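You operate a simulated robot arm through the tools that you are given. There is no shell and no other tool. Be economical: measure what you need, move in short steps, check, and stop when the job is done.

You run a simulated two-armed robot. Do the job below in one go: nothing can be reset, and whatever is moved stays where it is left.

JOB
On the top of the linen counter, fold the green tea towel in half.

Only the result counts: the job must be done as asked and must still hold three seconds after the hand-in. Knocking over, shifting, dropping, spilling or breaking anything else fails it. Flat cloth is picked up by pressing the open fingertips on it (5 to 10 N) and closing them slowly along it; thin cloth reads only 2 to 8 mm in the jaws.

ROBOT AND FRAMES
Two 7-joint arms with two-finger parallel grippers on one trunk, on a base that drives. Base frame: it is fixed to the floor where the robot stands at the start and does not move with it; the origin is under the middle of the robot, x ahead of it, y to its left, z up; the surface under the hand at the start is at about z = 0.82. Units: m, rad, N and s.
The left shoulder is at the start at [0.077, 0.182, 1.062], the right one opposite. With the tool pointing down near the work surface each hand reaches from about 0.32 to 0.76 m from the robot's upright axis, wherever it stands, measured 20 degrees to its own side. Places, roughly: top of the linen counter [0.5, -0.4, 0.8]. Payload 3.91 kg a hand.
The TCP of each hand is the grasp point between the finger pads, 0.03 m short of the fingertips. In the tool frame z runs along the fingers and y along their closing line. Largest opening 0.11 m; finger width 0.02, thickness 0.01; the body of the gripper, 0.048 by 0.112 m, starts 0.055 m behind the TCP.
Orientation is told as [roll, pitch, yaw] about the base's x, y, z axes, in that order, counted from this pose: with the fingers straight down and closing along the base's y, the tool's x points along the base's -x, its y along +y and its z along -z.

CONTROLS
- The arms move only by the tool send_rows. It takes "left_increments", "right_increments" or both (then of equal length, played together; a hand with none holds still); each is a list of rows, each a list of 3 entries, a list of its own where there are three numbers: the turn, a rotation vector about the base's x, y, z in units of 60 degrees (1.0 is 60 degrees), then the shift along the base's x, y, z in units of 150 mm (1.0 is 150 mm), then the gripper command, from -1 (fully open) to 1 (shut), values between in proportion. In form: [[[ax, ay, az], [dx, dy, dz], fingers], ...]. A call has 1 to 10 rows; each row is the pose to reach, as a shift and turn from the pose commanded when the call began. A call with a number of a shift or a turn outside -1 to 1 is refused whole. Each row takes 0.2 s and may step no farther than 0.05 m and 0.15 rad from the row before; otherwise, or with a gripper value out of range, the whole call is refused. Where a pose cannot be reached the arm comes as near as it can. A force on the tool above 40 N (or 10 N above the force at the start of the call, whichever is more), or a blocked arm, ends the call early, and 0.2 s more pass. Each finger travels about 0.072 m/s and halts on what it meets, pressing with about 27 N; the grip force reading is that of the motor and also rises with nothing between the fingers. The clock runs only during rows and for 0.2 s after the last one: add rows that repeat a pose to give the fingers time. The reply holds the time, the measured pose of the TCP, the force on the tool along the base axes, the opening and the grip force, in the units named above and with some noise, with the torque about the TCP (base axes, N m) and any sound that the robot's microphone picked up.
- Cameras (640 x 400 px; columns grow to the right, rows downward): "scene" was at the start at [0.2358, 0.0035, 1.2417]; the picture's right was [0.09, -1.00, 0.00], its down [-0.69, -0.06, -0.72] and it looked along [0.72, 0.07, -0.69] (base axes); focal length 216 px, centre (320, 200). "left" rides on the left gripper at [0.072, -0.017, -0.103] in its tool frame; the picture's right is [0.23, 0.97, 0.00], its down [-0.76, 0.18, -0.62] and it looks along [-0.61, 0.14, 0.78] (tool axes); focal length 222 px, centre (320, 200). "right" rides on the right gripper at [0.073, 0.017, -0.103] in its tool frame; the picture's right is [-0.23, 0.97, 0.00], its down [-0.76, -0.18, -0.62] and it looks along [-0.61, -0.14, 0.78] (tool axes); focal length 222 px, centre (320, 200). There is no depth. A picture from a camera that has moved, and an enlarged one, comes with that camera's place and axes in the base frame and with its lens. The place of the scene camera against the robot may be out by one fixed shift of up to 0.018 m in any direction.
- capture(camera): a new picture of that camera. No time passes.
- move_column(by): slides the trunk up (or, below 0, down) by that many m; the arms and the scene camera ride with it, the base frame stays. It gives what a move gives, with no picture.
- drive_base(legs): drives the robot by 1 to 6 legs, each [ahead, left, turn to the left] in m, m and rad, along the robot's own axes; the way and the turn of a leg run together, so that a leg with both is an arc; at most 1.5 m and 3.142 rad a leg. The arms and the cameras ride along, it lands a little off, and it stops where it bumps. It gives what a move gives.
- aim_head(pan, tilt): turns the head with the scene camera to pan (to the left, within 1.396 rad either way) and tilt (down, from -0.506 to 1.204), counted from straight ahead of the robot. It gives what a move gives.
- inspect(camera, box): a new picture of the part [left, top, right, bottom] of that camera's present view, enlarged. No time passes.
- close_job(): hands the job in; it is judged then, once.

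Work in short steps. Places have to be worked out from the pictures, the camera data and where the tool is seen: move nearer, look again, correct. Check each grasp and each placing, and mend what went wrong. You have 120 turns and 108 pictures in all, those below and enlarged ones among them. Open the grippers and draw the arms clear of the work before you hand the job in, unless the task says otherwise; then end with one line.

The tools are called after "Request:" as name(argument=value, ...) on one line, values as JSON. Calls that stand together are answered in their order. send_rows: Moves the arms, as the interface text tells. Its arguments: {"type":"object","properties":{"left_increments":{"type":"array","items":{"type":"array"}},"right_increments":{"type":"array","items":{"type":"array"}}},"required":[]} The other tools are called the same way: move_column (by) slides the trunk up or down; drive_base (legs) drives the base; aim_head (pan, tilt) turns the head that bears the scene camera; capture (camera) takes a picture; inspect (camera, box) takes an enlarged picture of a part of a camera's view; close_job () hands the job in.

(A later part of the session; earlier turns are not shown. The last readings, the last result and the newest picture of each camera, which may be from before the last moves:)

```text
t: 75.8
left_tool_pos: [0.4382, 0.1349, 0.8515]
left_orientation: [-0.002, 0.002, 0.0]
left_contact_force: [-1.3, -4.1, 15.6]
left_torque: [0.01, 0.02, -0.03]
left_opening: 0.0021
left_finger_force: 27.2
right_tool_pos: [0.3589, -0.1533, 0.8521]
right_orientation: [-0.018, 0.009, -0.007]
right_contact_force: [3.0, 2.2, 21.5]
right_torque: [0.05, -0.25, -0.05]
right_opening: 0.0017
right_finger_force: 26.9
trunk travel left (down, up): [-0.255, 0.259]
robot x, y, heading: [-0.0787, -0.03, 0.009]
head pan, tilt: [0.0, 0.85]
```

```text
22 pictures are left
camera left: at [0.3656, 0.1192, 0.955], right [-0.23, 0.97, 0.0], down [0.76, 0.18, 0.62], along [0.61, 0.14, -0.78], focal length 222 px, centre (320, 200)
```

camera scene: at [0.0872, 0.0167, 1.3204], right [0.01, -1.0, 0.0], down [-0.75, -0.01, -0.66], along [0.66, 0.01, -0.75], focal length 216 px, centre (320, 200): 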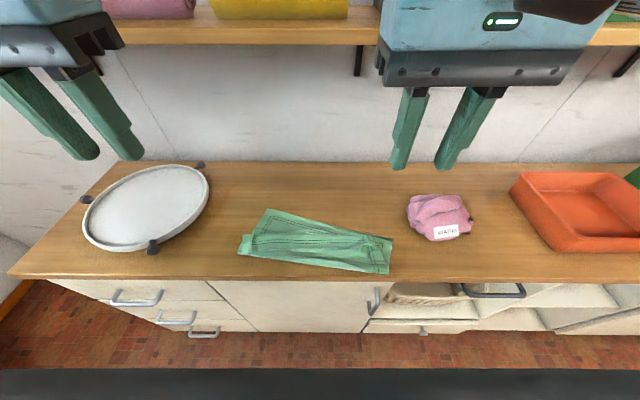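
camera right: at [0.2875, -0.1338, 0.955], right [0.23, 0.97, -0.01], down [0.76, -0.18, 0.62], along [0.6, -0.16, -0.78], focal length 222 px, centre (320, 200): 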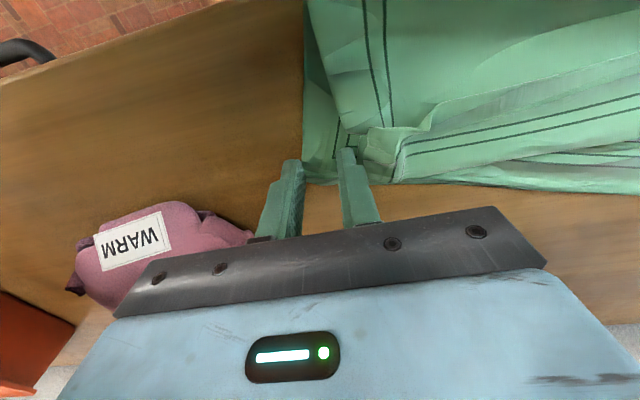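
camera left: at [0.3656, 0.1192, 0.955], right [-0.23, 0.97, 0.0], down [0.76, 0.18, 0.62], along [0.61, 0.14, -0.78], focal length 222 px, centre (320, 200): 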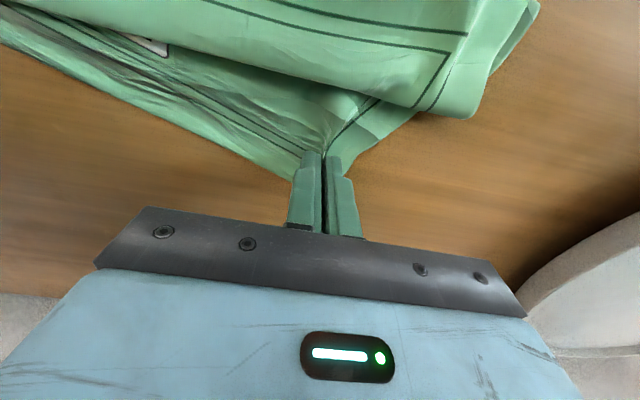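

Both far corners are gripped. I lift the towel, bringing the hands level.

Request:
send_rows(left_increments=[[[0, 0, 0], [0, 0, 0.08], 1], [[0, 0, 0], [-0.05, 0.005, 0.22], 1], [[0, 0, 0], [-0.12, 0.01, 0.38], 1], [[0, 0, 0], [-0.2, 0.02, 0.54], 1], [[0, 0, 0], [-0.3, 0.03, 0.7], 1], [[0, 0, 0], [-0.4, 0.04, 0.85], 1], [[0, 0, 0], [-0.453, 0.04, 1.0], 1]], right_increments=[[[0, 0, 0], [0, 0, 0.08], 1], [[0, 0, 0], [0.01, 0, 0.22], 1], [[0, 0, 0], [0.02, 0, 0.38], 1], [[0, 0, 0], [0.03, 0, 0.54], 1], [[0, 0, 0], [0.05, 0, 0.7], 1], [[0, 0, 0], [0.07, 0, 0.85], 1], [[0, 0, 0], [0.07, 0, 1.0], 1]])

Request:
move_column(by=0.13)

Request:
capture(camera="scene")

```text
t: 77.4
left_tool_pos: [0.3696, 0.1425, 1.0006]
left_orientation: [-0.001, 0.004, 0.0]
left_contact_force: [-0.8, -0.3, -1.7]
left_torque: [0.01, 0.03, -0.03]
left_opening: 0.0016
left_finger_force: 27.2
right_tool_pos: [0.3686, -0.152, 1.0018]
right_orientation: [-0.017, 0.013, -0.007]
right_contact_force: [0.3, -0.2, 0.3]
right_torque: [-0.03, -0.01, -0.03]
right_opening: 0.0013
right_finger_force: 26.8
trunk travel left (down, up): [-0.255, 0.259]
robot x, y, heading: [-0.0745, -0.0291, 0.006]
head pan, tilt: [0.0, 0.85]
```

```text
t: 79.0
left_tool_pos: [0.3717, 0.1415, 1.1291]
left_orientation: [0.001, 0.004, -0.001]
left_contact_force: [-0.4, -0.4, 0.5]
left_torque: [0.0, 0.01, 0.0]
left_opening: 0.0018
left_finger_force: 26.8
right_tool_pos: [0.3722, -0.1528, 1.1285]
right_orientation: [-0.019, 0.014, -0.01]
right_contact_force: [-0.3, 0.1, -0.2]
right_torque: [0.01, 0.04, -0.02]
right_opening: 0.0014
right_finger_force: 26.8
trunk travel left (down, up): [-0.385, 0.129]
robot x, y, heading: [-0.0765, -0.0289, 0.007]
head pan, tilt: [0.0, 0.85]
```

```text
21 pictures are left
camera scene: at [0.1362, -0.0316, 1.2976], right [0.01, -1.0, 0.0], down [-0.75, -0.01, -0.66], along [0.66, 0.01, -0.75], focal length 216 px, centre (320, 200)
```

scene: 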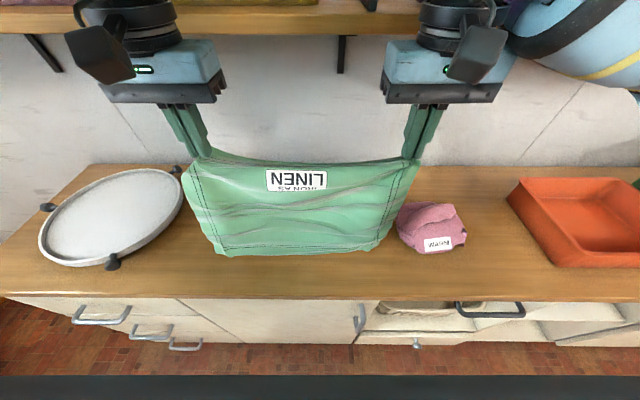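

Excellent: the whole towel hangs straight from its far edge, with the bottom just at the counter. I move back slightly, then lay the lower half by moving forward and down at 45°.

Request:
send_rows(left_increments=[[[0, 0, 0], [-0.07, 0, 0.08], 1], [[0, 0, 0], [-0.14, 0, 0.08], 1], [[0, 0, 0], [-0.2, 0, 0.08], 1], [[0, 0, 0], [-0.267, 0, 0.08], 1], [[0, 0, 0], [-0.267, 0, 0.08], 1], [[0, 0, 0], [-0.267, 0, 0.08], 1], [[0, 0, 0], [-0.267, 0, 0.08], 1]], right_increments=[[[0, 0, 0], [-0.07, 0, 0.08], 1], [[0, 0, 0], [-0.14, 0, 0.08], 1], [[0, 0, 0], [-0.2, 0, 0.08], 1], [[0, 0, 0], [-0.267, 0, 0.08], 1], [[0, 0, 0], [-0.267, 0, 0.08], 1], [[0, 0, 0], [-0.267, 0, 0.08], 1], [[0, 0, 0], [-0.267, 0, 0.08], 1]])

Request:
send_rows(left_increments=[[[0, 0, 0], [0.06, 0, -0.09], 1], [[0, 0, 0], [0.16, 0, -0.18], 1], [[0, 0, 0], [0.26, 0, -0.27], 1], [[0, 0, 0], [0.36, 0, -0.36], 1], [[0, 0, 0], [0.46, 0, -0.46], 1], [[0, 0, 0], [0.56, 0, -0.56], 1], [[0, 0, 0], [0.66, 0, -0.67], 1], [[0, 0, 0], [0.76, 0, -0.78], 1], [[0, 0, 0], [0.86, 0, -0.89], 1], [[0, 0, 0], [0.94, 0, -1.0], 1]], right_increments=[[[0, 0, 0], [0.06, 0, -0.09], 1], [[0, 0, 0], [0.16, 0, -0.18], 1], [[0, 0, 0], [0.26, 0, -0.27], 1], [[0, 0, 0], [0.36, 0, -0.36], 1], [[0, 0, 0], [0.46, 0, -0.46], 1], [[0, 0, 0], [0.56, 0, -0.56], 1], [[0, 0, 0], [0.66, 0, -0.67], 1], [[0, 0, 0], [0.76, 0, -0.78], 1], [[0, 0, 0], [0.86, 0, -0.89], 1], [[0, 0, 0], [0.94, 0, -1.0], 1]])

Request:
capture(camera="scene")

Request:
capture(camera="left")

```text
t: 80.6
left_tool_pos: [0.3314, 0.1411, 1.1428]
left_orientation: [-0.002, 0.001, 0.0]
left_contact_force: [-0.4, -0.6, -0.7]
left_torque: [-0.02, 0.0, -0.01]
left_opening: 0.0017
left_finger_force: 27.3
right_tool_pos: [0.3319, -0.1522, 1.143]
right_orientation: [-0.019, 0.015, -0.008]
right_contact_force: [0.6, 0.7, -0.2]
right_torque: [-0.03, 0.0, -0.02]
right_opening: 0.0012
right_finger_force: 27.0
trunk travel left (down, up): [-0.385, 0.129]
robot x, y, heading: [-0.0791, -0.0281, 0.01]
head pan, tilt: [0.0, 0.85]
```

```text
t: 82.8
left_tool_pos: [0.4807, 0.1468, 0.9882]
left_orientation: [-0.002, 0.01, 0.005]
left_contact_force: [2.0, -2.5, -1.0]
left_torque: [-0.1, 0.1, 0.04]
left_opening: 0.0022
left_finger_force: 27.3
left hand out of reach, approached as far as the arm can: row 10
right_tool_pos: [0.4817, -0.1546, 0.9848]
right_orientation: [-0.019, 0.029, -0.013]
right_contact_force: [1.8, 1.5, 0.0]
right_torque: [0.02, 0.15, -0.06]
right_opening: 0.0015
right_finger_force: 27.2
trunk travel left (down, up): [-0.385, 0.129]
robot x, y, heading: [-0.0752, -0.0326, 0.01]
head pan, tilt: [0.0, 0.85]
```

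```text
20 pictures are left
camera scene: at [0.1462, -0.0312, 1.2954], right [0.01, -1.0, 0.0], down [-0.76, -0.01, -0.65], along [0.65, 0.01, -0.76], focal length 216 px, centre (320, 200)
```

scene: 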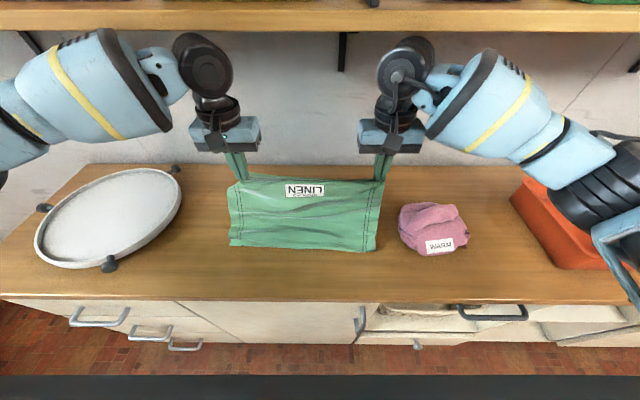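

```text
19 pictures are left
camera left: at [0.4104, 0.1308, 1.0918], right [-0.23, 0.97, 0.0], down [0.77, 0.18, 0.61], along [0.6, 0.14, -0.79], focal length 222 px, centre (320, 200)
```

left: 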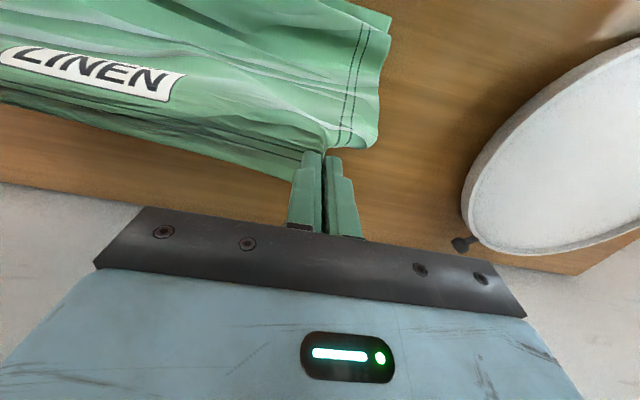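

The lower half is laid with its near edge at about x 0.38, and the rest hangs. Next I fold back toward me along an arc about the crease (near x 0.524), stopping at about 4 cm height.

Request:
send_rows(left_increments=[[[0, 0, 0], [-0.087, 0, -0.109], 1], [[0, 0, 0], [-0.18, 0, -0.16], 1], [[0, 0, 0], [-0.28, 0, -0.233], 1], [[0, 0, 0], [-0.367, 0, -0.32], 1], [[0, 0, 0], [-0.443, 0, -0.413], 1], [[0, 0, 0], [-0.507, 0, -0.52], 1], [[0, 0, 0], [-0.55, 0, -0.633], 1], [[0, 0, 0], [-0.55, 0, -0.633], 1]], right_increments=[[[0, 0, 0], [-0.087, 0, -0.109], 1], [[0, 0, 0], [-0.18, 0, -0.16], 1], [[0, 0, 0], [-0.28, 0, -0.233], 1], [[0, 0, 0], [-0.367, 0, -0.32], 1], [[0, 0, 0], [-0.443, 0, -0.413], 1], [[0, 0, 0], [-0.507, 0, -0.52], 1], [[0, 0, 0], [-0.55, 0, -0.633], 1], [[0, 0, 0], [-0.55, 0, -0.633], 1]])

Request:
capture(camera="scene")

Request:
capture(camera="right")

Request:
capture(camera="left")

```text
t: 84.6
left_tool_pos: [0.3906, 0.1474, 0.9005]
left_orientation: [-0.003, -0.001, 0.0]
left_contact_force: [0.1, -1.5, -0.7]
left_torque: [-0.06, 0.03, -0.05]
left_opening: 0.0019
left_finger_force: 27.5
right_tool_pos: [0.3888, -0.1524, 0.8973]
right_orientation: [-0.017, 0.013, -0.007]
right_contact_force: [-0.2, 1.5, 0.4]
right_torque: [0.02, 0.01, -0.03]
right_opening: 0.0015
right_finger_force: 26.8
trunk travel left (down, up): [-0.385, 0.129]
robot x, y, heading: [-0.0767, -0.0302, 0.008]
head pan, tilt: [0.0, 0.85]
```

```text
18 pictures are left
camera scene: at [0.1358, -0.0315, 1.2977], right [0.01, -1.0, 0.0], down [-0.75, -0.01, -0.66], along [0.66, 0.01, -0.75], focal length 216 px, centre (320, 200)
```

scene: 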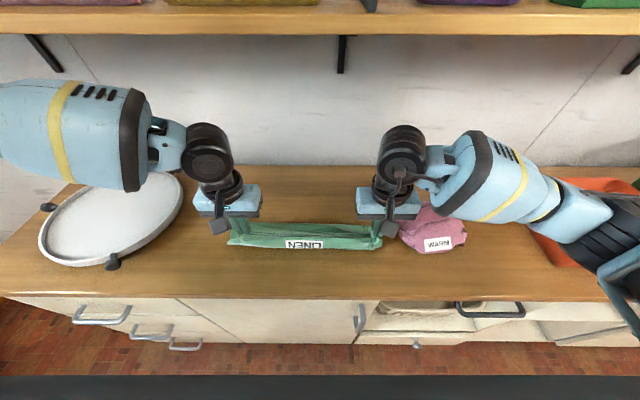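

```text
17 pictures are left
camera right: at [0.3174, -0.1333, 1.0013], right [0.23, 0.97, -0.02], down [0.77, -0.17, 0.62], along [0.6, -0.16, -0.79], focal length 222 px, centre (320, 200)
```

right: 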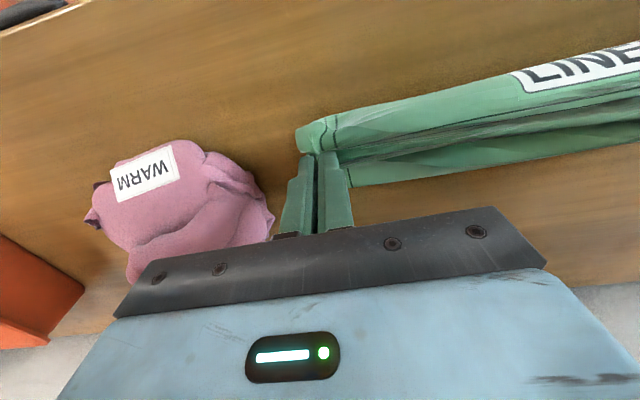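

```text
16 pictures are left
camera left: at [0.3191, 0.1309, 1.0033], right [-0.23, 0.97, 0.0], down [0.76, 0.18, 0.62], along [0.61, 0.14, -0.78], focal length 222 px, centre (320, 200)
```

left: 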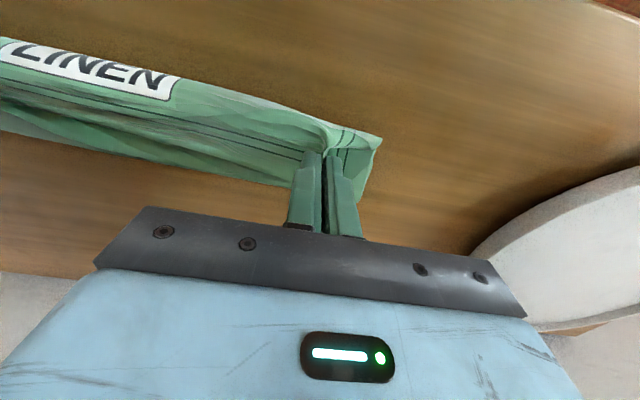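

The label faces me, so the towel actually folded with its crease on the near side (x≈0.37) and the free edge lying forward. I raise to a half-length hang and drag back 6 cm so the lower layer trails out straight ahead.

Request:
send_rows(left_increments=[[[0, 0, 0], [0, 0, 0.15], 1], [[0, 0, 0], [0, 0, 0.3], 1], [[0, 0, 0], [0, 0, 0.45], 1], [[0, 0, 0], [-0.03, 0, 0.55], 1], [[0, 0, 0], [-0.12, 0, 0.55], 1], [[0, 0, 0], [-0.21, 0, 0.55], 1], [[0, 0, 0], [-0.3, 0, 0.55], 1], [[0, 0, 0], [-0.38, 0, 0.55], 1], [[0, 0, 0], [-0.38, 0, 0.55], 1]], right_increments=[[[0, 0, 0], [0, 0, 0.15], 1], [[0, 0, 0], [0, 0, 0.3], 1], [[0, 0, 0], [0, 0, 0.45], 1], [[0, 0, 0], [-0.03, 0, 0.57], 1], [[0, 0, 0], [-0.12, 0, 0.57], 1], [[0, 0, 0], [-0.21, 0, 0.57], 1], [[0, 0, 0], [-0.3, 0, 0.57], 1], [[0, 0, 0], [-0.38, 0, 0.57], 1], [[0, 0, 0], [-0.38, 0, 0.57], 1]])

Request:
capture(camera="left")

Request:
capture(camera="scene")

```text
t: 86.6
left_tool_pos: [0.3332, 0.1467, 0.9808]
left_orientation: [-0.002, 0.002, 0.001]
left_contact_force: [-0.6, -0.9, 0.1]
left_torque: [-0.06, 0.01, -0.01]
left_opening: 0.0017
left_finger_force: 26.9
right_tool_pos: [0.3311, -0.1524, 0.9841]
right_orientation: [-0.019, 0.013, -0.007]
right_contact_force: [-0.1, 1.0, 0.6]
right_torque: [0.04, -0.02, -0.02]
right_opening: 0.0011
right_finger_force: 27.7
trunk travel left (down, up): [-0.385, 0.129]
robot x, y, heading: [-0.0779, -0.0297, 0.005]
head pan, tilt: [0.0, 0.85]
```

```text
15 pictures are left
camera left: at [0.262, 0.1302, 1.0846], right [-0.23, 0.97, 0.0], down [0.76, 0.18, 0.62], along [0.6, 0.14, -0.78], focal length 222 px, centre (320, 200)
```

left: 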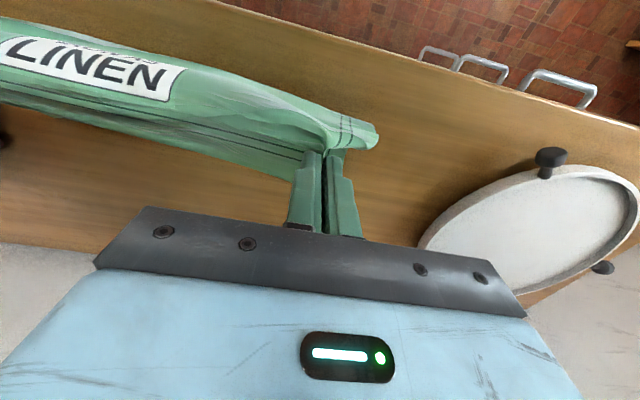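

```text
14 pictures are left
camera scene: at [0.1362, -0.0316, 1.2976], right [0.01, -1.0, 0.0], down [-0.75, -0.01, -0.66], along [0.66, 0.01, -0.75], focal length 216 px, centre (320, 200)
```

scene: 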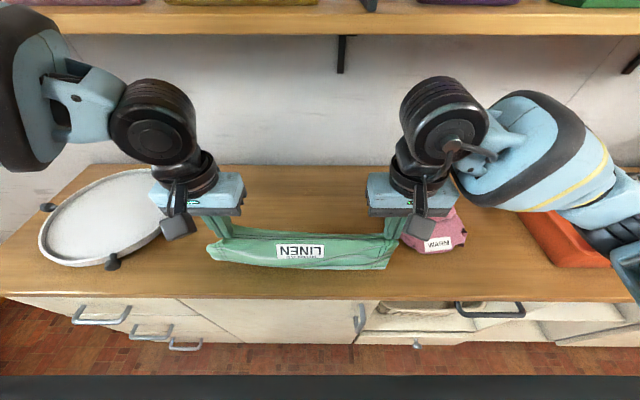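

The lower layer isn't visible beyond the held edge, so it's probably crumpled underneath. I lift to a full free hang again, move forward, and this time lay it by moving backward so the free edge stays ahead.

Request:
send_rows(left_increments=[[[0, 0, 0], [0.05, 0, 0.17], 1], [[0, 0, 0], [0.1, 0, 0.34], 1], [[0, 0, 0], [0.15, 0, 0.51], 1], [[0, 0, 0], [0.2, 0, 0.68], 1], [[0, 0, 0], [0.25, 0, 0.85], 1], [[0, 0, 0], [0.3, 0, 1.0], 1]], right_increments=[[[0, 0, 0], [0.05, 0, 0.17], 1], [[0, 0, 0], [0.1, 0, 0.34], 1], [[0, 0, 0], [0.15, 0, 0.51], 1], [[0, 0, 0], [0.2, 0, 0.68], 1], [[0, 0, 0], [0.25, 0, 0.85], 1], [[0, 0, 0], [0.3, 0, 1.0], 1]])

Request:
move_column(by=0.03)

Request:
drive_base(legs=[[0.045, 0, 0]])

Request:
send_rows(left_increments=[[[0, 0, 0], [0.1, 0, 0], 1], [[0, 0, 0], [0.2, 0, 0], 1], [[0, 0, 0], [0.3, 0, 0], 1], [[0, 0, 0], [0.3, 0, 0], 1], [[0, 0, 0], [0.3, 0, 0], 1]], right_increments=[[[0, 0, 0], [0.1, 0, 0], 1], [[0, 0, 0], [0.2, 0, 0], 1], [[0, 0, 0], [0.3, 0, 0], 1], [[0, 0, 0], [0.3, 0, 0], 1], [[0, 0, 0], [0.3, 0, 0], 1]])

Request:
capture(camera="scene")

```text
t: 88.0
left_tool_pos: [0.3784, 0.1479, 1.1306]
left_orientation: [-0.002, 0.002, 0.0]
left_contact_force: [-0.1, -3.1, 0.4]
left_torque: [-0.06, 0.02, 0.0]
left_opening: 0.0018
left_finger_force: 26.9
right_tool_pos: [0.3763, -0.1535, 1.1345]
right_orientation: [-0.018, 0.011, -0.007]
right_contact_force: [-0.5, 2.5, 0.3]
right_torque: [0.08, 0.04, -0.06]
right_opening: 0.001
right_finger_force: 27.2
trunk travel left (down, up): [-0.385, 0.129]
robot x, y, heading: [-0.0787, -0.0317, 0.01]
head pan, tilt: [0.0, 0.85]
```

```text
t: 88.7
left_tool_pos: [0.3788, 0.146, 1.1591]
left_orientation: [0.0, 0.004, 0.001]
left_contact_force: [-0.5, -0.5, 0.4]
left_torque: [-0.07, 0.0, 0.03]
left_opening: 0.0017
left_finger_force: 26.8
right_tool_pos: [0.3784, -0.1537, 1.1617]
right_orientation: [-0.017, 0.012, -0.006]
right_contact_force: [0.6, 1.1, 0.3]
right_torque: [-0.01, 0.05, -0.01]
right_opening: 0.0011
right_finger_force: 26.7
trunk travel left (down, up): [-0.415, 0.099]
robot x, y, heading: [-0.0781, -0.0254, 0.005]
head pan, tilt: [0.0, 0.85]
```

```text
t: 89.6
left_tool_pos: [0.4242, 0.1472, 1.1601]
left_orientation: [0.0, 0.004, -0.001]
left_contact_force: [0.8, -0.9, -0.2]
left_torque: [-0.04, 0.02, 0.0]
left_opening: 0.0019
left_finger_force: 26.7
right_tool_pos: [0.4221, -0.1518, 1.1634]
right_orientation: [-0.017, 0.013, -0.009]
right_contact_force: [1.2, 1.2, 0.2]
right_torque: [0.01, 0.02, 0.0]
right_opening: 0.0011
right_finger_force: 26.4
trunk travel left (down, up): [-0.415, 0.099]
robot x, y, heading: [-0.0342, -0.0282, 0.007]
head pan, tilt: [0.0, 0.85]
```

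```text
t: 90.2
left_tool_pos: [0.4341, 0.1451, 1.1614]
left_orientation: [0.006, 0.01, -0.002]
left_contact_force: [-20.5, 3.2, -2.0]
left_torque: [-0.47, -1.59, 0.57]
left_opening: 0.0019
left_finger_force: 27.0
right_tool_pos: [0.4337, -0.1535, 1.1654]
right_orientation: [-0.026, 0.018, 0.003]
right_contact_force: [-26.0, -3.3, -2.8]
right_torque: [0.43, -1.8, -0.67]
right_opening: 0.0014
right_finger_force: 27.1
trunk travel left (down, up): [-0.415, 0.099]
robot x, y, heading: [-0.0372, -0.0284, 0.009]
head pan, tilt: [0.0, 0.85]
stopped in row 2 (right hand): the force on the tool passed its limit at 52 N (the readings are from after the stop); the commanded pose is now the measured one
```

```text
13 pictures are left
camera scene: at [0.1566, -0.0319, 1.3336], right [0.01, -1.0, 0.0], down [-0.75, -0.01, -0.67], along [0.67, 0.01, -0.75], focal length 216 px, centre (320, 200)
```

scene: 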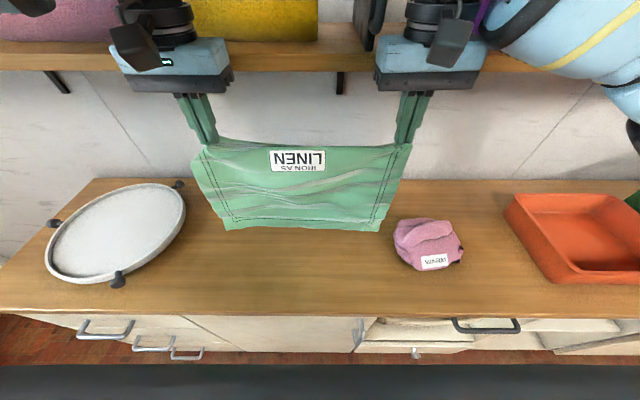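

The grippers are touching the shelf front, so I back away at once and keep hanging work further back. I retreat the arms, then drive back 3.5 cm.

Request:
send_rows(left_increments=[[[0, 0, 0], [-0.2, 0, 0], 1], [[0, 0, 0], [-0.4, 0, 0], 1]], right_increments=[[[0, 0, 0], [-0.2, 0, 0], 1], [[0, 0, 0], [-0.4, 0, 0], 1]])

Request:
drive_base(legs=[[-0.035, 0, 0]])

Request:
aim_head(pan=0.0, tilt=0.7)

Request:
capture(camera="scene")

```text
t: 90.8
left_tool_pos: [0.3803, 0.1463, 1.1588]
left_orientation: [0.002, 0.011, 0.0]
left_contact_force: [0.1, -2.1, -0.7]
left_torque: [-0.11, -0.02, 0.02]
left_opening: 0.0021
left_finger_force: 27.5
right_tool_pos: [0.3807, -0.1538, 1.1624]
right_orientation: [-0.021, 0.021, -0.003]
right_contact_force: [0.2, 2.6, -0.4]
right_torque: [0.04, -0.02, -0.04]
right_opening: 0.0012
right_finger_force: 26.9
trunk travel left (down, up): [-0.415, 0.099]
robot x, y, heading: [-0.0315, -0.0283, 0.013]
head pan, tilt: [0.0, 0.85]
```

```text
t: 91.7
left_tool_pos: [0.3494, 0.1462, 1.1584]
left_orientation: [0.004, 0.016, 0.0]
left_contact_force: [-0.1, -1.3, 0.0]
left_torque: [-0.11, 0.02, 0.0]
left_opening: 0.0023
left_finger_force: 27.1
right_tool_pos: [0.3496, -0.1543, 1.1618]
right_orientation: [-0.024, 0.022, -0.002]
right_contact_force: [-0.4, 2.4, -1.0]
right_torque: [0.09, -0.03, -0.06]
right_opening: 0.0012
right_finger_force: 26.7
trunk travel left (down, up): [-0.415, 0.099]
robot x, y, heading: [-0.0694, -0.0261, 0.007]
head pan, tilt: [0.0, 0.85]
```

```text
t: 92.4
left_tool_pos: [0.3499, 0.1446, 1.1588]
left_orientation: [0.005, 0.013, 0.0]
left_contact_force: [0.1, -1.3, 0.5]
left_torque: [-0.05, 0.0, 0.01]
left_opening: 0.0019
left_finger_force: 26.8
right_tool_pos: [0.3491, -0.1524, 1.1608]
right_orientation: [-0.025, 0.023, -0.001]
right_contact_force: [-0.6, 1.9, 0.2]
right_torque: [0.03, -0.01, -0.01]
right_opening: 0.0015
right_finger_force: 26.8
trunk travel left (down, up): [-0.415, 0.099]
robot x, y, heading: [-0.069, -0.0273, 0.005]
head pan, tilt: [0.0, 0.7]
```

```text
12 pictures are left
camera scene: at [0.1382, -0.0318, 1.3445], right [0.01, -1.0, 0.0], down [-0.64, 0.0, -0.76], along [0.76, 0.01, -0.64], focal length 216 px, centre (320, 200)
```

scene: 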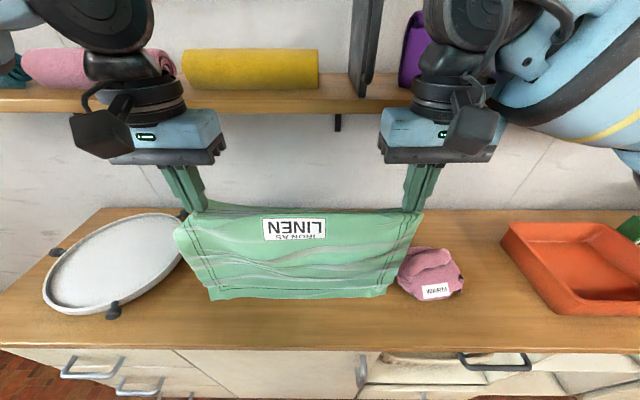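

The shelf items are unmoved and the towel hangs cleanly. I settle it at x≈0.32, then lay it by moving forward with the hands leading so the bottom edge trails toward me.

Request:
send_rows(left_increments=[[[0, 0, 0], [-0.1, 0, 0], 1], [[0, 0, 0], [-0.2, 0, -0.05], 1], [[0, 0, 0], [-0.2, 0, -0.06], 1], [[0, 0, 0], [-0.2, 0, -0.06], 1], [[0, 0, 0], [-0.2, 0, -0.06], 1], [[0, 0, 0], [-0.2, 0, -0.06], 1]], right_increments=[[[0, 0, 0], [-0.1, 0, 0], 1], [[0, 0, 0], [-0.2, 0, -0.05], 1], [[0, 0, 0], [-0.2, 0, -0.07], 1], [[0, 0, 0], [-0.2, 0, -0.07], 1], [[0, 0, 0], [-0.2, 0, -0.07], 1], [[0, 0, 0], [-0.2, 0, -0.07], 1]])

Request:
send_rows(left_increments=[[[0, 0, 0], [0.09, 0, -0.067], 1], [[0, 0, 0], [0.18, 0, -0.13], 1], [[0, 0, 0], [0.28, 0, -0.2], 1], [[0, 0, 0], [0.38, 0, -0.29], 1], [[0, 0, 0], [0.48, 0, -0.4], 1], [[0, 0, 0], [0.57, 0, -0.51], 1], [[0, 0, 0], [0.66, 0, -0.63], 1], [[0, 0, 0], [0.75, 0, -0.75], 1], [[0, 0, 0], [0.85, 0, -0.88], 1], [[0, 0, 0], [0.95, 0, -1.0], 1]], right_increments=[[[0, 0, 0], [0.09, 0, -0.067], 1], [[0, 0, 0], [0.18, 0, -0.13], 1], [[0, 0, 0], [0.28, 0, -0.2], 1], [[0, 0, 0], [0.38, 0, -0.29], 1], [[0, 0, 0], [0.48, 0, -0.4], 1], [[0, 0, 0], [0.57, 0, -0.51], 1], [[0, 0, 0], [0.66, 0, -0.63], 1], [[0, 0, 0], [0.75, 0, -0.75], 1], [[0, 0, 0], [0.85, 0, -0.88], 1], [[0, 0, 0], [0.95, 0, -1.0], 1]])

Request:
inspect(camera="scene", box=[160, 170, 440, 340])

```text
t: 93.8
left_tool_pos: [0.3192, 0.1451, 1.1483]
left_orientation: [0.005, 0.012, 0.001]
left_contact_force: [-0.2, -2.1, 0.3]
left_torque: [-0.07, -0.02, 0.0]
left_opening: 0.0019
left_finger_force: 27.6
right_tool_pos: [0.32, -0.1536, 1.1505]
right_orientation: [-0.025, 0.023, -0.003]
right_contact_force: [0.2, 2.5, 0.3]
right_torque: [0.07, 0.04, 0.0]
right_opening: 0.0013
right_finger_force: 27.2
trunk travel left (down, up): [-0.415, 0.099]
robot x, y, heading: [-0.0718, -0.026, 0.006]
head pan, tilt: [0.0, 0.7]
```

```text
t: 96.0
left_tool_pos: [0.4567, 0.1457, 0.9987]
left_orientation: [0.005, 0.016, -0.005]
left_contact_force: [-3.3, -2.7, -3.7]
left_torque: [0.08, -0.3, -0.02]
left_opening: 0.0017
left_finger_force: 26.7
right_tool_pos: [0.4548, -0.1541, 0.9964]
right_orientation: [-0.03, 0.028, -0.001]
right_contact_force: [2.5, 1.9, 0.6]
right_torque: [0.11, 0.18, -0.07]
right_opening: 0.0011
right_finger_force: 26.6
trunk travel left (down, up): [-0.415, 0.099]
robot x, y, heading: [-0.0704, -0.0307, 0.005]
head pan, tilt: [0.0, 0.7]
```

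```text
2.29 times, centred on (300, 255) of scene
camera zoom: at [0.1335, -0.0322, 1.3443], right [0.01, -1.0, 0.0], down [-0.64, 0.0, -0.77], along [0.77, 0.01, -0.64], focal length 494 px, centre (366, 74)
```

zoom: 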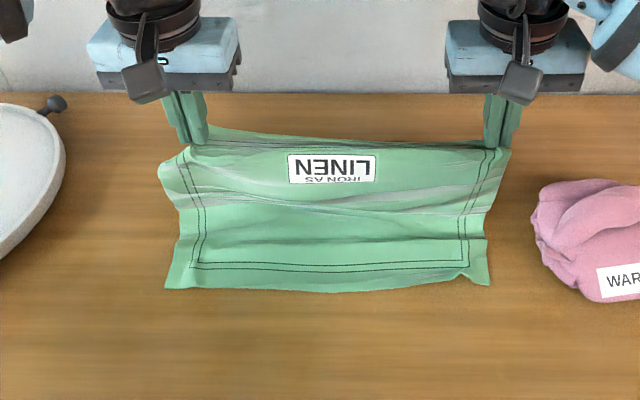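

This time the free edge with its stitching trails toward me at x≈0.377. I take up the remaining slack by moving the hands lower and forward, with a 4 cm base drive, to put the hang point above the true middle (~0.52).

Request:
send_rows(left_increments=[[[0, 0, 0], [0.04, 0, -0.05], 1], [[0, 0, 0], [0.09, 0, -0.12], 1], [[0, 0, 0], [0.13, 0, -0.19], 1]], right_increments=[[[0, 0, 0], [0.04, 0, -0.05], 1], [[0, 0, 0], [0.09, 0, -0.11], 1], [[0, 0, 0], [0.14, 0, -0.175], 1]])

Request:
drive_base(legs=[[0.042, 0, 0]])

Request:
inspect(camera="scene", box=[160, 170, 440, 340])

```text
t: 96.8
left_tool_pos: [0.4794, 0.1494, 0.971]
left_orientation: [0.002, 0.011, 0.003]
left_contact_force: [1.2, -3.0, 0.1]
left_torque: [-0.15, 0.0, 0.02]
left_opening: 0.0023
left_finger_force: 27.0
left hand out of reach, approached as far as the arm can: row 3
right_tool_pos: [0.4828, -0.1532, 0.9741]
right_orientation: [-0.025, 0.023, -0.001]
right_contact_force: [-0.1, 4.4, -0.6]
right_torque: [0.07, 0.0, -0.02]
right_opening: 0.0011
right_finger_force: 27.1
trunk travel left (down, up): [-0.415, 0.099]
robot x, y, heading: [-0.0654, -0.0323, 0.007]
head pan, tilt: [0.0, 0.7]
```

```text
t: 97.7
left_tool_pos: [0.5212, 0.1497, 0.971]
left_orientation: [0.001, 0.011, 0.004]
left_contact_force: [0.7, -2.8, -0.7]
left_torque: [-0.08, 0.01, 0.03]
left_opening: 0.0019
left_finger_force: 26.9
right_tool_pos: [0.5235, -0.1532, 0.9735]
right_orientation: [-0.024, 0.022, 0.002]
right_contact_force: [0.1, 3.3, -0.2]
right_torque: [0.09, 0.03, -0.08]
right_opening: 0.0012
right_finger_force: 27.6
trunk travel left (down, up): [-0.415, 0.099]
robot x, y, heading: [-0.0262, -0.0295, 0.011]
head pan, tilt: [0.0, 0.7]
```

```text
2.29 times, centred on (300, 255) of scene
camera zoom: at [0.1805, -0.0313, 1.3444], right [0.01, -1.0, 0.0], down [-0.64, -0.01, -0.76], along [0.76, 0.01, -0.64], focal length 494 px, centre (366, 74)
```

zoom: 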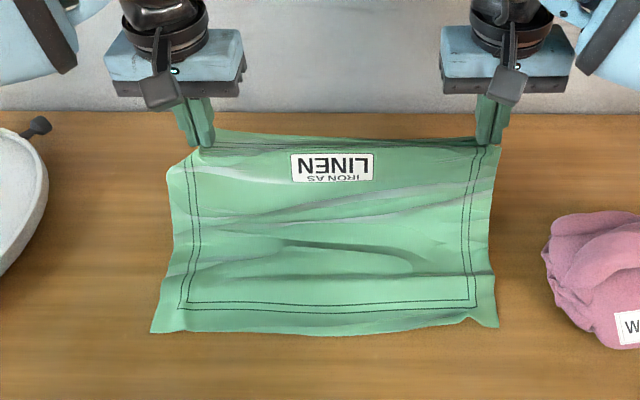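

The lower half is flat with its near edge at x≈0.375 and the hands above the middle. Now I fold the top half back toward me on a nearly taut arc, stopping at about 4 cm.

Request:
send_rows(left_increments=[[[0, 0, 0], [-0.08, 0, 0.05], 1], [[0, 0, 0], [-0.167, 0, 0.053], 1], [[0, 0, 0], [-0.313, 0, 0.013], 1], [[0, 0, 0], [-0.453, 0, -0.05], 1], [[0, 0, 0], [-0.58, 0, -0.136], 1], [[0, 0, 0], [-0.687, 0, -0.243], 1], [[0, 0, 0], [-0.773, 0, -0.367], 1], [[0, 0, 0], [-0.84, 0, -0.503], 1], [[0, 0, 0], [-0.84, 0, -0.503], 1]], right_increments=[[[0, 0, 0], [-0.08, 0, 0.035], 1], [[0, 0, 0], [-0.167, 0, 0.037], 1], [[0, 0, 0], [-0.313, 0, -0.003], 1], [[0, 0, 0], [-0.453, 0, -0.066], 1], [[0, 0, 0], [-0.58, 0, -0.153], 1], [[0, 0, 0], [-0.687, 0, -0.26], 1], [[0, 0, 0], [-0.773, 0, -0.383], 1], [[0, 0, 0], [-0.84, 0, -0.52], 1], [[0, 0, 0], [-0.84, 0, -0.52], 1]])

Request:
inspect(camera="scene", box=[160, 170, 440, 340])

Request:
capture(camera="left")

```text
t: 99.7
left_tool_pos: [0.3935, 0.1509, 0.8944]
left_orientation: [0.001, 0.012, 0.004]
left_contact_force: [-0.6, -5.3, -0.8]
left_torque: [-0.13, 0.0, 0.06]
left_opening: 0.0021
left_finger_force: 27.1
right_tool_pos: [0.3975, -0.1532, 0.8959]
right_orientation: [-0.025, 0.023, 0.0]
right_contact_force: [-0.3, 5.6, -0.4]
right_torque: [0.14, -0.01, -0.05]
right_opening: 0.0012
right_finger_force: 27.1
trunk travel left (down, up): [-0.415, 0.099]
robot x, y, heading: [-0.0259, -0.0278, 0.006]
head pan, tilt: [0.0, 0.7]
```

```text
2.29 times, centred on (300, 255) of scene
camera zoom: at [0.1799, -0.0312, 1.3445], right [0.01, -1.0, 0.0], down [-0.64, -0.01, -0.76], along [0.76, 0.01, -0.64], focal length 494 px, centre (366, 74)
```

zoom: 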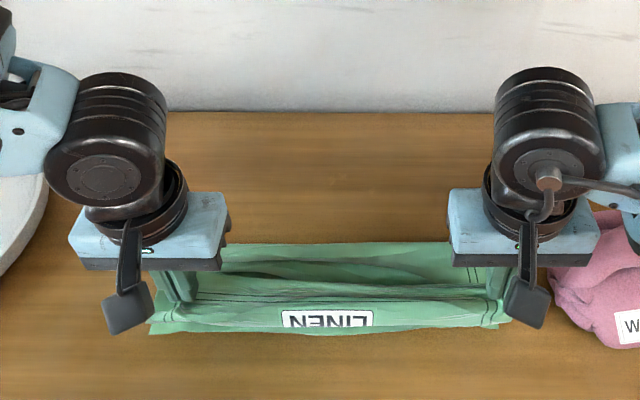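

```text
8 pictures are left
camera left: at [0.3231, 0.1343, 0.9978], right [-0.23, 0.97, 0.0], down [0.77, 0.18, 0.61], along [0.6, 0.15, -0.79], focal length 222 px, centre (320, 200)
```

left: 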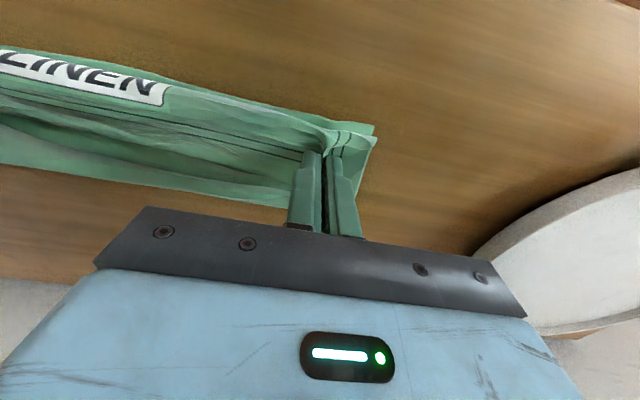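

The crease sits at x≈0.471 with slack in the top layer, while the free edge is unchanged at about 0.375. I pull the held edge back to take the sag out, lower it, then slide it forward at low height onto the lower edge, which pushes the slack into the crease.

Request:
send_rows(left_increments=[[[0, 0, 0], [-0.17, 0, -0.02], 1], [[0, 0, 0], [-0.32, 0, -0.05], 1], [[0, 0, 0], [-0.32, 0, -0.15], 1], [[0, 0, 0], [-0.32, 0, -0.24], 1], [[0, 0, 0], [-0.24, 0, -0.24], 1], [[0, 0, 0], [-0.16, 0, -0.24], 1], [[0, 0, 0], [-0.08, 0, -0.25], 1], [[0, 0, 0], [-0.02, 0, -0.26], 1], [[0, 0, 0], [-0.02, 0, -0.27], 1]], right_increments=[[[0, 0, 0], [-0.18, 0, -0.02], 1], [[0, 0, 0], [-0.33, 0, -0.05], 1], [[0, 0, 0], [-0.33, 0, -0.16], 1], [[0, 0, 0], [-0.33, 0, -0.25], 1], [[0, 0, 0], [-0.25, 0, -0.25], 1], [[0, 0, 0], [-0.17, 0, -0.25], 1], [[0, 0, 0], [-0.09, 0, -0.26], 1], [[0, 0, 0], [-0.02, 0, -0.27], 1], [[0, 0, 0], [-0.02, 0, -0.28], 1]])

Request:
inspect(camera="scene", box=[160, 170, 440, 340])

```text
t: 101.7
left_tool_pos: [0.3928, 0.1492, 0.854]
left_orientation: [0.001, 0.012, 0.003]
left_contact_force: [-0.6, -4.1, 1.4]
left_torque: [-0.14, -0.02, 0.03]
left_opening: 0.0022
left_finger_force: 27.0
right_tool_pos: [0.3951, -0.1544, 0.8543]
right_orientation: [-0.024, 0.024, 0.0]
right_contact_force: [0.7, 4.1, 0.8]
right_torque: [0.09, 0.02, -0.03]
right_opening: 0.0012
right_finger_force: 27.4
trunk travel left (down, up): [-0.415, 0.099]
robot x, y, heading: [-0.0281, -0.0274, 0.01]
head pan, tilt: [0.0, 0.7]
```

```text
2.29 times, centred on (300, 255) of scene
camera zoom: at [0.1795, -0.0314, 1.3445], right [0.01, -1.0, 0.0], down [-0.64, -0.01, -0.77], along [0.77, 0.01, -0.64], focal length 494 px, centre (366, 74)
```

zoom: 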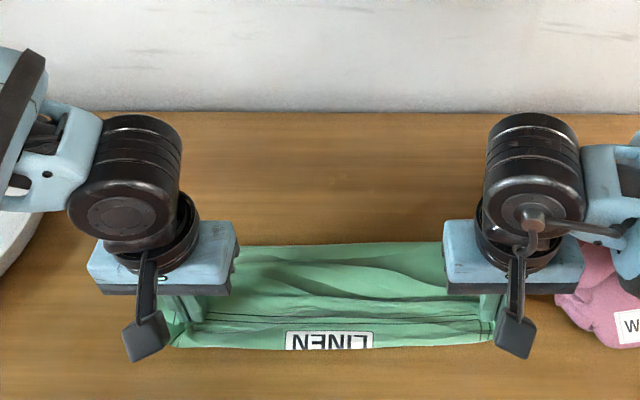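

The held strip has turned under, showing that the crease drifts toward the pull by about 5 cm during the fold. I'll compensate by going back up and laying more than half (hang point at x≈0.565), so the drift brings the crease to the middle.

Request:
send_rows(left_increments=[[[0, 0, 0], [0, 0, 0.2], 1], [[0, 0, 0], [0.05, 0, 0.4], 1], [[0, 0, 0], [0.1, 0, 0.6], 1], [[0, 0, 0], [0.2, 0, 0.75], 1], [[0, 0, 0], [0.35, 0, 0.8], 1]], right_increments=[[[0, 0, 0], [0, 0, 0.2], 1], [[0, 0, 0], [0.05, 0, 0.4], 1], [[0, 0, 0], [0.1, 0, 0.6], 1], [[0, 0, 0], [0.2, 0, 0.75], 1], [[0, 0, 0], [0.35, 0, 0.8], 1]])

Request:
drive_base(legs=[[0.045, 0, 0]])

Request:
send_rows(left_increments=[[[0, 0, 0], [0.12, 0, -0.03], 1], [[0, 0, 0], [0.25, 0, -0.08], 1], [[0, 0, 0], [0.37, 0, -0.15], 1], [[0, 0, 0], [0.5, 0, -0.24], 1], [[0, 0, 0], [0.5, 0, -0.24], 1]], right_increments=[[[0, 0, 0], [0.12, 0, -0.03], 1], [[0, 0, 0], [0.25, 0, -0.08], 1], [[0, 0, 0], [0.37, 0, -0.15], 1], [[0, 0, 0], [0.5, 0, -0.24], 1], [[0, 0, 0], [0.5, 0, -0.24], 1]])

Request:
inspect(camera="scene", box=[160, 170, 440, 370])

```text
t: 102.8
left_tool_pos: [0.4448, 0.1491, 0.9724]
left_orientation: [0.002, 0.014, 0.003]
left_contact_force: [0.2, -4.4, -0.3]
left_torque: [-0.13, 0.01, 0.04]
left_opening: 0.0022
left_finger_force: 27.3
right_tool_pos: [0.4469, -0.1533, 0.974]
right_orientation: [-0.022, 0.025, 0.0]
right_contact_force: [0.2, 4.7, 0.0]
right_torque: [0.14, 0.01, -0.07]
right_opening: 0.0014
right_finger_force: 26.6
trunk travel left (down, up): [-0.415, 0.099]
robot x, y, heading: [-0.0265, -0.0318, 0.011]
head pan, tilt: [0.0, 0.7]
```

```text
t: 103.8
left_tool_pos: [0.459, 0.1494, 0.9762]
left_orientation: [0.002, 0.012, -0.015]
left_contact_force: [0.1, -1.6, -1.2]
left_torque: [-0.07, -0.02, -0.01]
left_opening: 0.0018
left_finger_force: 27.1
right_tool_pos: [0.4722, -0.1488, 0.9769]
right_orientation: [-0.026, 0.02, 0.005]
right_contact_force: [-0.6, 1.5, 0.0]
right_torque: [0.04, -0.01, -0.03]
right_opening: 0.0015
right_finger_force: 26.6
trunk travel left (down, up): [-0.415, 0.099]
robot x, y, heading: [0.0018, -0.0289, 0.015]
head pan, tilt: [0.0, 0.7]
stopped in leg 1: the robot was blocked; the commanded pose is now the measured one
```

```text
t: 105.0
left_tool_pos: [0.5401, 0.1501, 0.9339]
left_orientation: [0.002, 0.021, -0.012]
left_contact_force: [0.3, -3.8, -0.4]
left_torque: [-0.12, 0.01, 0.02]
left_opening: 0.0018
left_finger_force: 26.6
right_tool_pos: [0.553, -0.1532, 0.9369]
right_orientation: [-0.025, 0.024, 0.001]
right_contact_force: [0.8, 3.9, -0.2]
right_torque: [0.09, 0.05, -0.06]
right_opening: 0.0015
right_finger_force: 26.5
trunk travel left (down, up): [-0.415, 0.099]
robot x, y, heading: [0.0035, -0.0272, 0.014]
head pan, tilt: [0.0, 0.7]
```

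```text
2.00 times, centred on (300, 270) of scene
camera zoom: at [0.2113, -0.0303, 1.3442], right [0.01, -1.0, 0.0], down [-0.64, -0.01, -0.76], along [0.76, 0.01, -0.64], focal length 433 px, centre (360, 60)
```

zoom: 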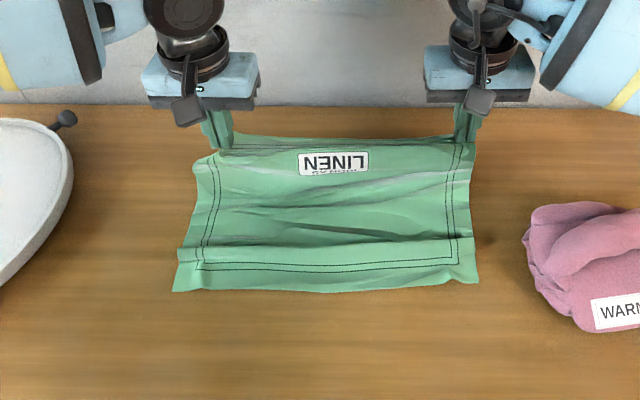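

The free edge is now at x≈0.395 (left) and 0.41 (right). There's still slack, so I move the hands another 2.5 cm forward and slightly lower.

Request:
send_rows(left_increments=[[[0, 0, 0], [0.09, 0, -0.03], 1], [[0, 0, 0], [0.18, 0, -0.07], 1], [[0, 0, 0], [0.24, 0, -0.1], 1], [[0, 0, 0], [0.24, 0, -0.1], 1]], right_increments=[[[0, 0, 0], [0.09, 0, -0.03], 1], [[0, 0, 0], [0.18, 0, -0.07], 1], [[0, 0, 0], [0.24, 0, -0.12], 1], [[0, 0, 0], [0.24, 0, -0.12], 1]])

```text
t: 106.0
left_tool_pos: [0.5569, 0.1584, 0.9222]
left_orientation: [0.0, 0.017, -0.014]
left_contact_force: [1.1, -13.3, -0.1]
left_torque: [-0.43, -0.05, 0.06]
left_opening: 0.0018
left_finger_force: 26.6
left hand out of reach, approached as far as the arm can: row 1, 2, 3, 4
right_tool_pos: [0.5891, -0.1507, 0.9219]
right_orientation: [-0.022, 0.026, 0.004]
right_contact_force: [-1.1, 13.9, 0.2]
right_torque: [0.43, 0.06, -0.18]
right_opening: 0.0016
right_finger_force: 27.0
trunk travel left (down, up): [-0.415, 0.099]
robot x, y, heading: [0.0025, -0.0298, 0.015]
head pan, tilt: [0.0, 0.7]
```

Now I fold back toward me on a low path, aiming the held edge at the free edge (holds at x≈0.414 left, 0.425 right).

Request:
send_rows(left_increments=[[[0, 0, 0], [-0.114, -0.03, 0.053], 1], [[0, 0, 0], [-0.248, -0.06, 0.087], 1], [[0, 0, 0], [-0.381, -0.06, 0.073], 1], [[0, 0, 0], [-0.515, -0.06, 0.02], 1], [[0, 0, 0], [-0.639, -0.06, -0.067], 1], [[0, 0, 0], [-0.753, -0.06, -0.18], 1], [[0, 0, 0], [-0.858, -0.06, -0.3], 1], [[0, 0, 0], [-0.953, -0.06, -0.39], 1], [[0, 0, 0], [-0.953, -0.06, -0.39], 1]], right_increments=[[[0, 0, 0], [-0.12, 0, 0.053], 1], [[0, 0, 0], [-0.26, 0, 0.087], 1], [[0, 0, 0], [-0.4, 0, 0.073], 1], [[0, 0, 0], [-0.54, 0, 0.02], 1], [[0, 0, 0], [-0.67, 0, -0.067], 1], [[0, 0, 0], [-0.79, -0.01, -0.18], 1], [[0, 0, 0], [-0.9, -0.015, -0.3], 1], [[0, 0, 0], [-0.99, -0.015, -0.39], 1], [[0, 0, 0], [-0.99, -0.015, -0.39], 1]])

Request:
inspect(camera="scene", box=[160, 170, 440, 370])

```text
t: 108.0
left_tool_pos: [0.4129, 0.1513, 0.8661]
left_orientation: [0.005, 0.017, -0.014]
left_contact_force: [0.3, -8.1, -0.1]
left_torque: [-0.23, 0.0, 0.06]
left_opening: 0.0018
left_finger_force: 27.0
right_tool_pos: [0.4414, -0.1541, 0.863]
right_orientation: [-0.025, 0.024, 0.003]
right_contact_force: [-0.8, 8.3, 0.6]
right_torque: [0.2, 0.02, -0.11]
right_opening: 0.0013
right_finger_force: 26.7
trunk travel left (down, up): [-0.415, 0.099]
robot x, y, heading: [0.0037, -0.026, 0.014]
head pan, tilt: [0.0, 0.7]
```

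```text
2.00 times, centred on (300, 270) of scene
camera zoom: at [0.2099, -0.0302, 1.3444], right [0.01, -1.0, 0.0], down [-0.64, -0.01, -0.76], along [0.76, 0.01, -0.64], focal length 433 px, centre (360, 60)
```

zoom: 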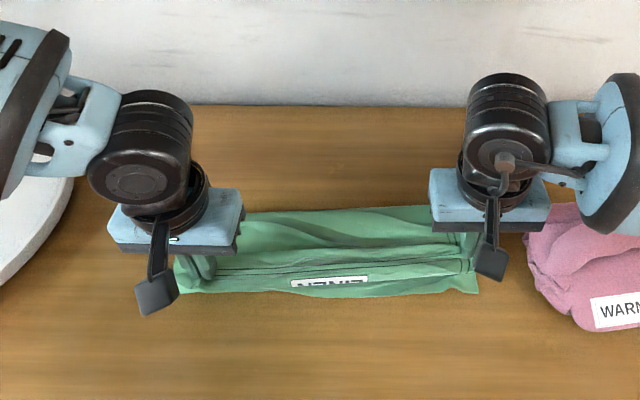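

The result is better, with edges nearly aligned. I set the right edge back 16 mm, lower both, release gently and rise. Then I'll stretch the wrinkles out by pressing near the crease and dragging it forward.

Request:
send_rows(left_increments=[[[0, 0, 0], [0, 0, -0.02], 1], [[0, 0, 0], [-0.01, -0.01, -0.05], 1], [[0, 0, 0], [-0.01, -0.01, -0.07], 1], [[0, 0, 0], [-0.01, -0.01, -0.07], 0.8], [[0, 0, 0], [-0.01, -0.01, -0.07], 0.6], [[0, 0, 0], [-0.01, -0.01, -0.06], 0.45], [[0, 0, 0], [-0.01, -0.01, 0.05], 0.45], [[0, 0, 0], [-0.01, -0.01, 0.25], 0.45], [[0, 0, 0], [-0.01, -0.01, 0.45], 0.45]], right_increments=[[[0, 0, 0], [-0.06, 0.01, -0.01], 1], [[0, 0, 0], [-0.11, 0.02, -0.03], 1], [[0, 0, 0], [-0.11, 0.02, -0.055], 1], [[0, 0, 0], [-0.11, 0.02, -0.055], 0.8], [[0, 0, 0], [-0.11, 0.02, -0.055], 0.6], [[0, 0, 0], [-0.11, 0.02, -0.045], 0.45], [[0, 0, 0], [-0.11, 0.02, 0.05], 0.45], [[0, 0, 0], [-0.11, 0.02, 0.25], 0.45], [[0, 0, 0], [-0.11, 0.02, 0.45], 0.45]])

Request:
capture(camera="left")

```text
t: 110.0
left_tool_pos: [0.4105, 0.1505, 0.9345]
left_orientation: [0.003, 0.019, -0.013]
left_contact_force: [0.1, -0.7, 0.0]
left_torque: [0.04, -0.03, 0.02]
left_opening: 0.0301
left_finger_force: 0.1
right_tool_pos: [0.423, -0.1513, 0.9297]
right_orientation: [-0.025, 0.026, 0.002]
right_contact_force: [0.8, 0.0, 0.7]
right_torque: [-0.02, -0.01, 0.03]
right_opening: 0.0301
right_finger_force: 0.1
trunk travel left (down, up): [-0.415, 0.099]
robot x, y, heading: [0.0055, -0.0287, 0.013]
head pan, tilt: [0.0, 0.7]
```

```text
4 pictures are left
camera left: at [0.3409, 0.1345, 1.0388], right [-0.21, 0.98, 0.01], down [0.77, 0.16, 0.61], along [0.59, 0.14, -0.79], focal length 222 px, centre (320, 200)
```

left: 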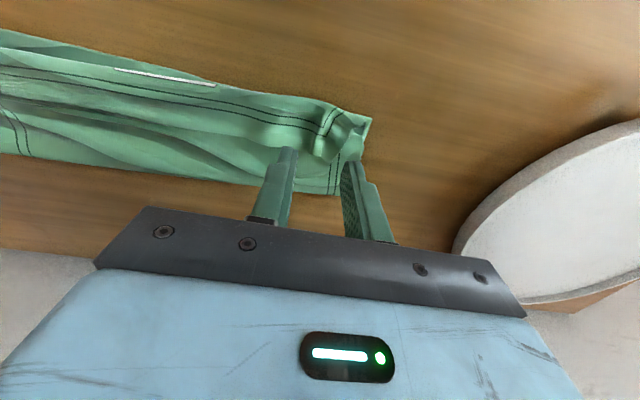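

The towel is folded but bunched: the crease is at x≈0.489 and the free edge at 0.397. With fingers spread for four contact points, I move just behind the crease and press down lightly.

Request:
send_rows(left_increments=[[[0, 0, 0], [0.14, -0.07, 0], 0.0], [[0, 0, 0], [0.28, -0.14, -0.05], -0.5], [[0, 0, 0], [0.41, -0.2, -0.15], -1], [[0, 0, 0], [0.41, -0.2, -0.3], -1], [[0, 0, 0], [0.41, -0.2, -0.43], -1], [[0, 0, 0], [0.41, -0.2, -0.48], -1], [[0, 0, 0], [0.41, -0.2, -0.51], -1], [[0, 0, 0], [0.41, -0.2, -0.53], -1]], right_increments=[[[0, 0, 0], [0.14, 0.12, 0], 0.0], [[0, 0, 0], [0.28, 0.24, -0.05], -0.5], [[0, 0, 0], [0.413, 0.34, -0.12], -1], [[0, 0, 0], [0.413, 0.34, -0.27], -1], [[0, 0, 0], [0.413, 0.34, -0.4], -1], [[0, 0, 0], [0.413, 0.34, -0.45], -1], [[0, 0, 0], [0.413, 0.34, -0.48], -1], [[0, 0, 0], [0.413, 0.34, -0.5], -1]])

```text
t: 111.8
left_tool_pos: [0.4722, 0.1204, 0.8541]
left_orientation: [0.002, 0.016, -0.013]
left_contact_force: [0.7, 0.3, -0.2]
left_torque: [-0.01, 0.03, -0.03]
left_opening: 0.1101
left_finger_force: 0.0
right_tool_pos: [0.4854, -0.0989, 0.8544]
right_orientation: [-0.024, 0.025, 0.001]
right_contact_force: [0.0, 0.3, 0.5]
right_torque: [0.03, 0.02, 0.0]
right_opening: 0.1101
right_finger_force: 0.1
trunk travel left (down, up): [-0.415, 0.099]
robot x, y, heading: [0.0026, -0.0296, 0.016]
head pan, tilt: [0.0, 0.7]
```

There's no contact yet. I go down about 2.5 mm more in small steps.

Request:
send_rows(left_increments=[[[0, 0, 0], [0, 0, -0.007], -1], [[0, 0, 0], [0, 0, -0.013], -1], [[0, 0, 0], [0, 0, -0.018], -1]], right_increments=[[[0, 0, 0], [0, 0, -0.007], -1], [[0, 0, 0], [0, 0, -0.013], -1], [[0, 0, 0], [0, 0, -0.018], -1]])

```text
t: 112.6
left_tool_pos: [0.474, 0.1223, 0.8523]
left_orientation: [0.0, 0.016, -0.014]
left_contact_force: [0.1, -2.1, 2.6]
left_torque: [-0.09, -0.04, 0.02]
left_opening: 0.1101
left_finger_force: 0.2
right_tool_pos: [0.4859, -0.1007, 0.8523]
right_orientation: [-0.023, 0.02, 0.002]
right_contact_force: [-1.4, 0.2, 9.8]
right_torque: [0.64, -0.03, 0.05]
right_opening: 0.1101
right_finger_force: 0.1
trunk travel left (down, up): [-0.415, 0.099]
robot x, y, heading: [0.0032, -0.0298, 0.015]
head pan, tilt: [0.0, 0.7]
```

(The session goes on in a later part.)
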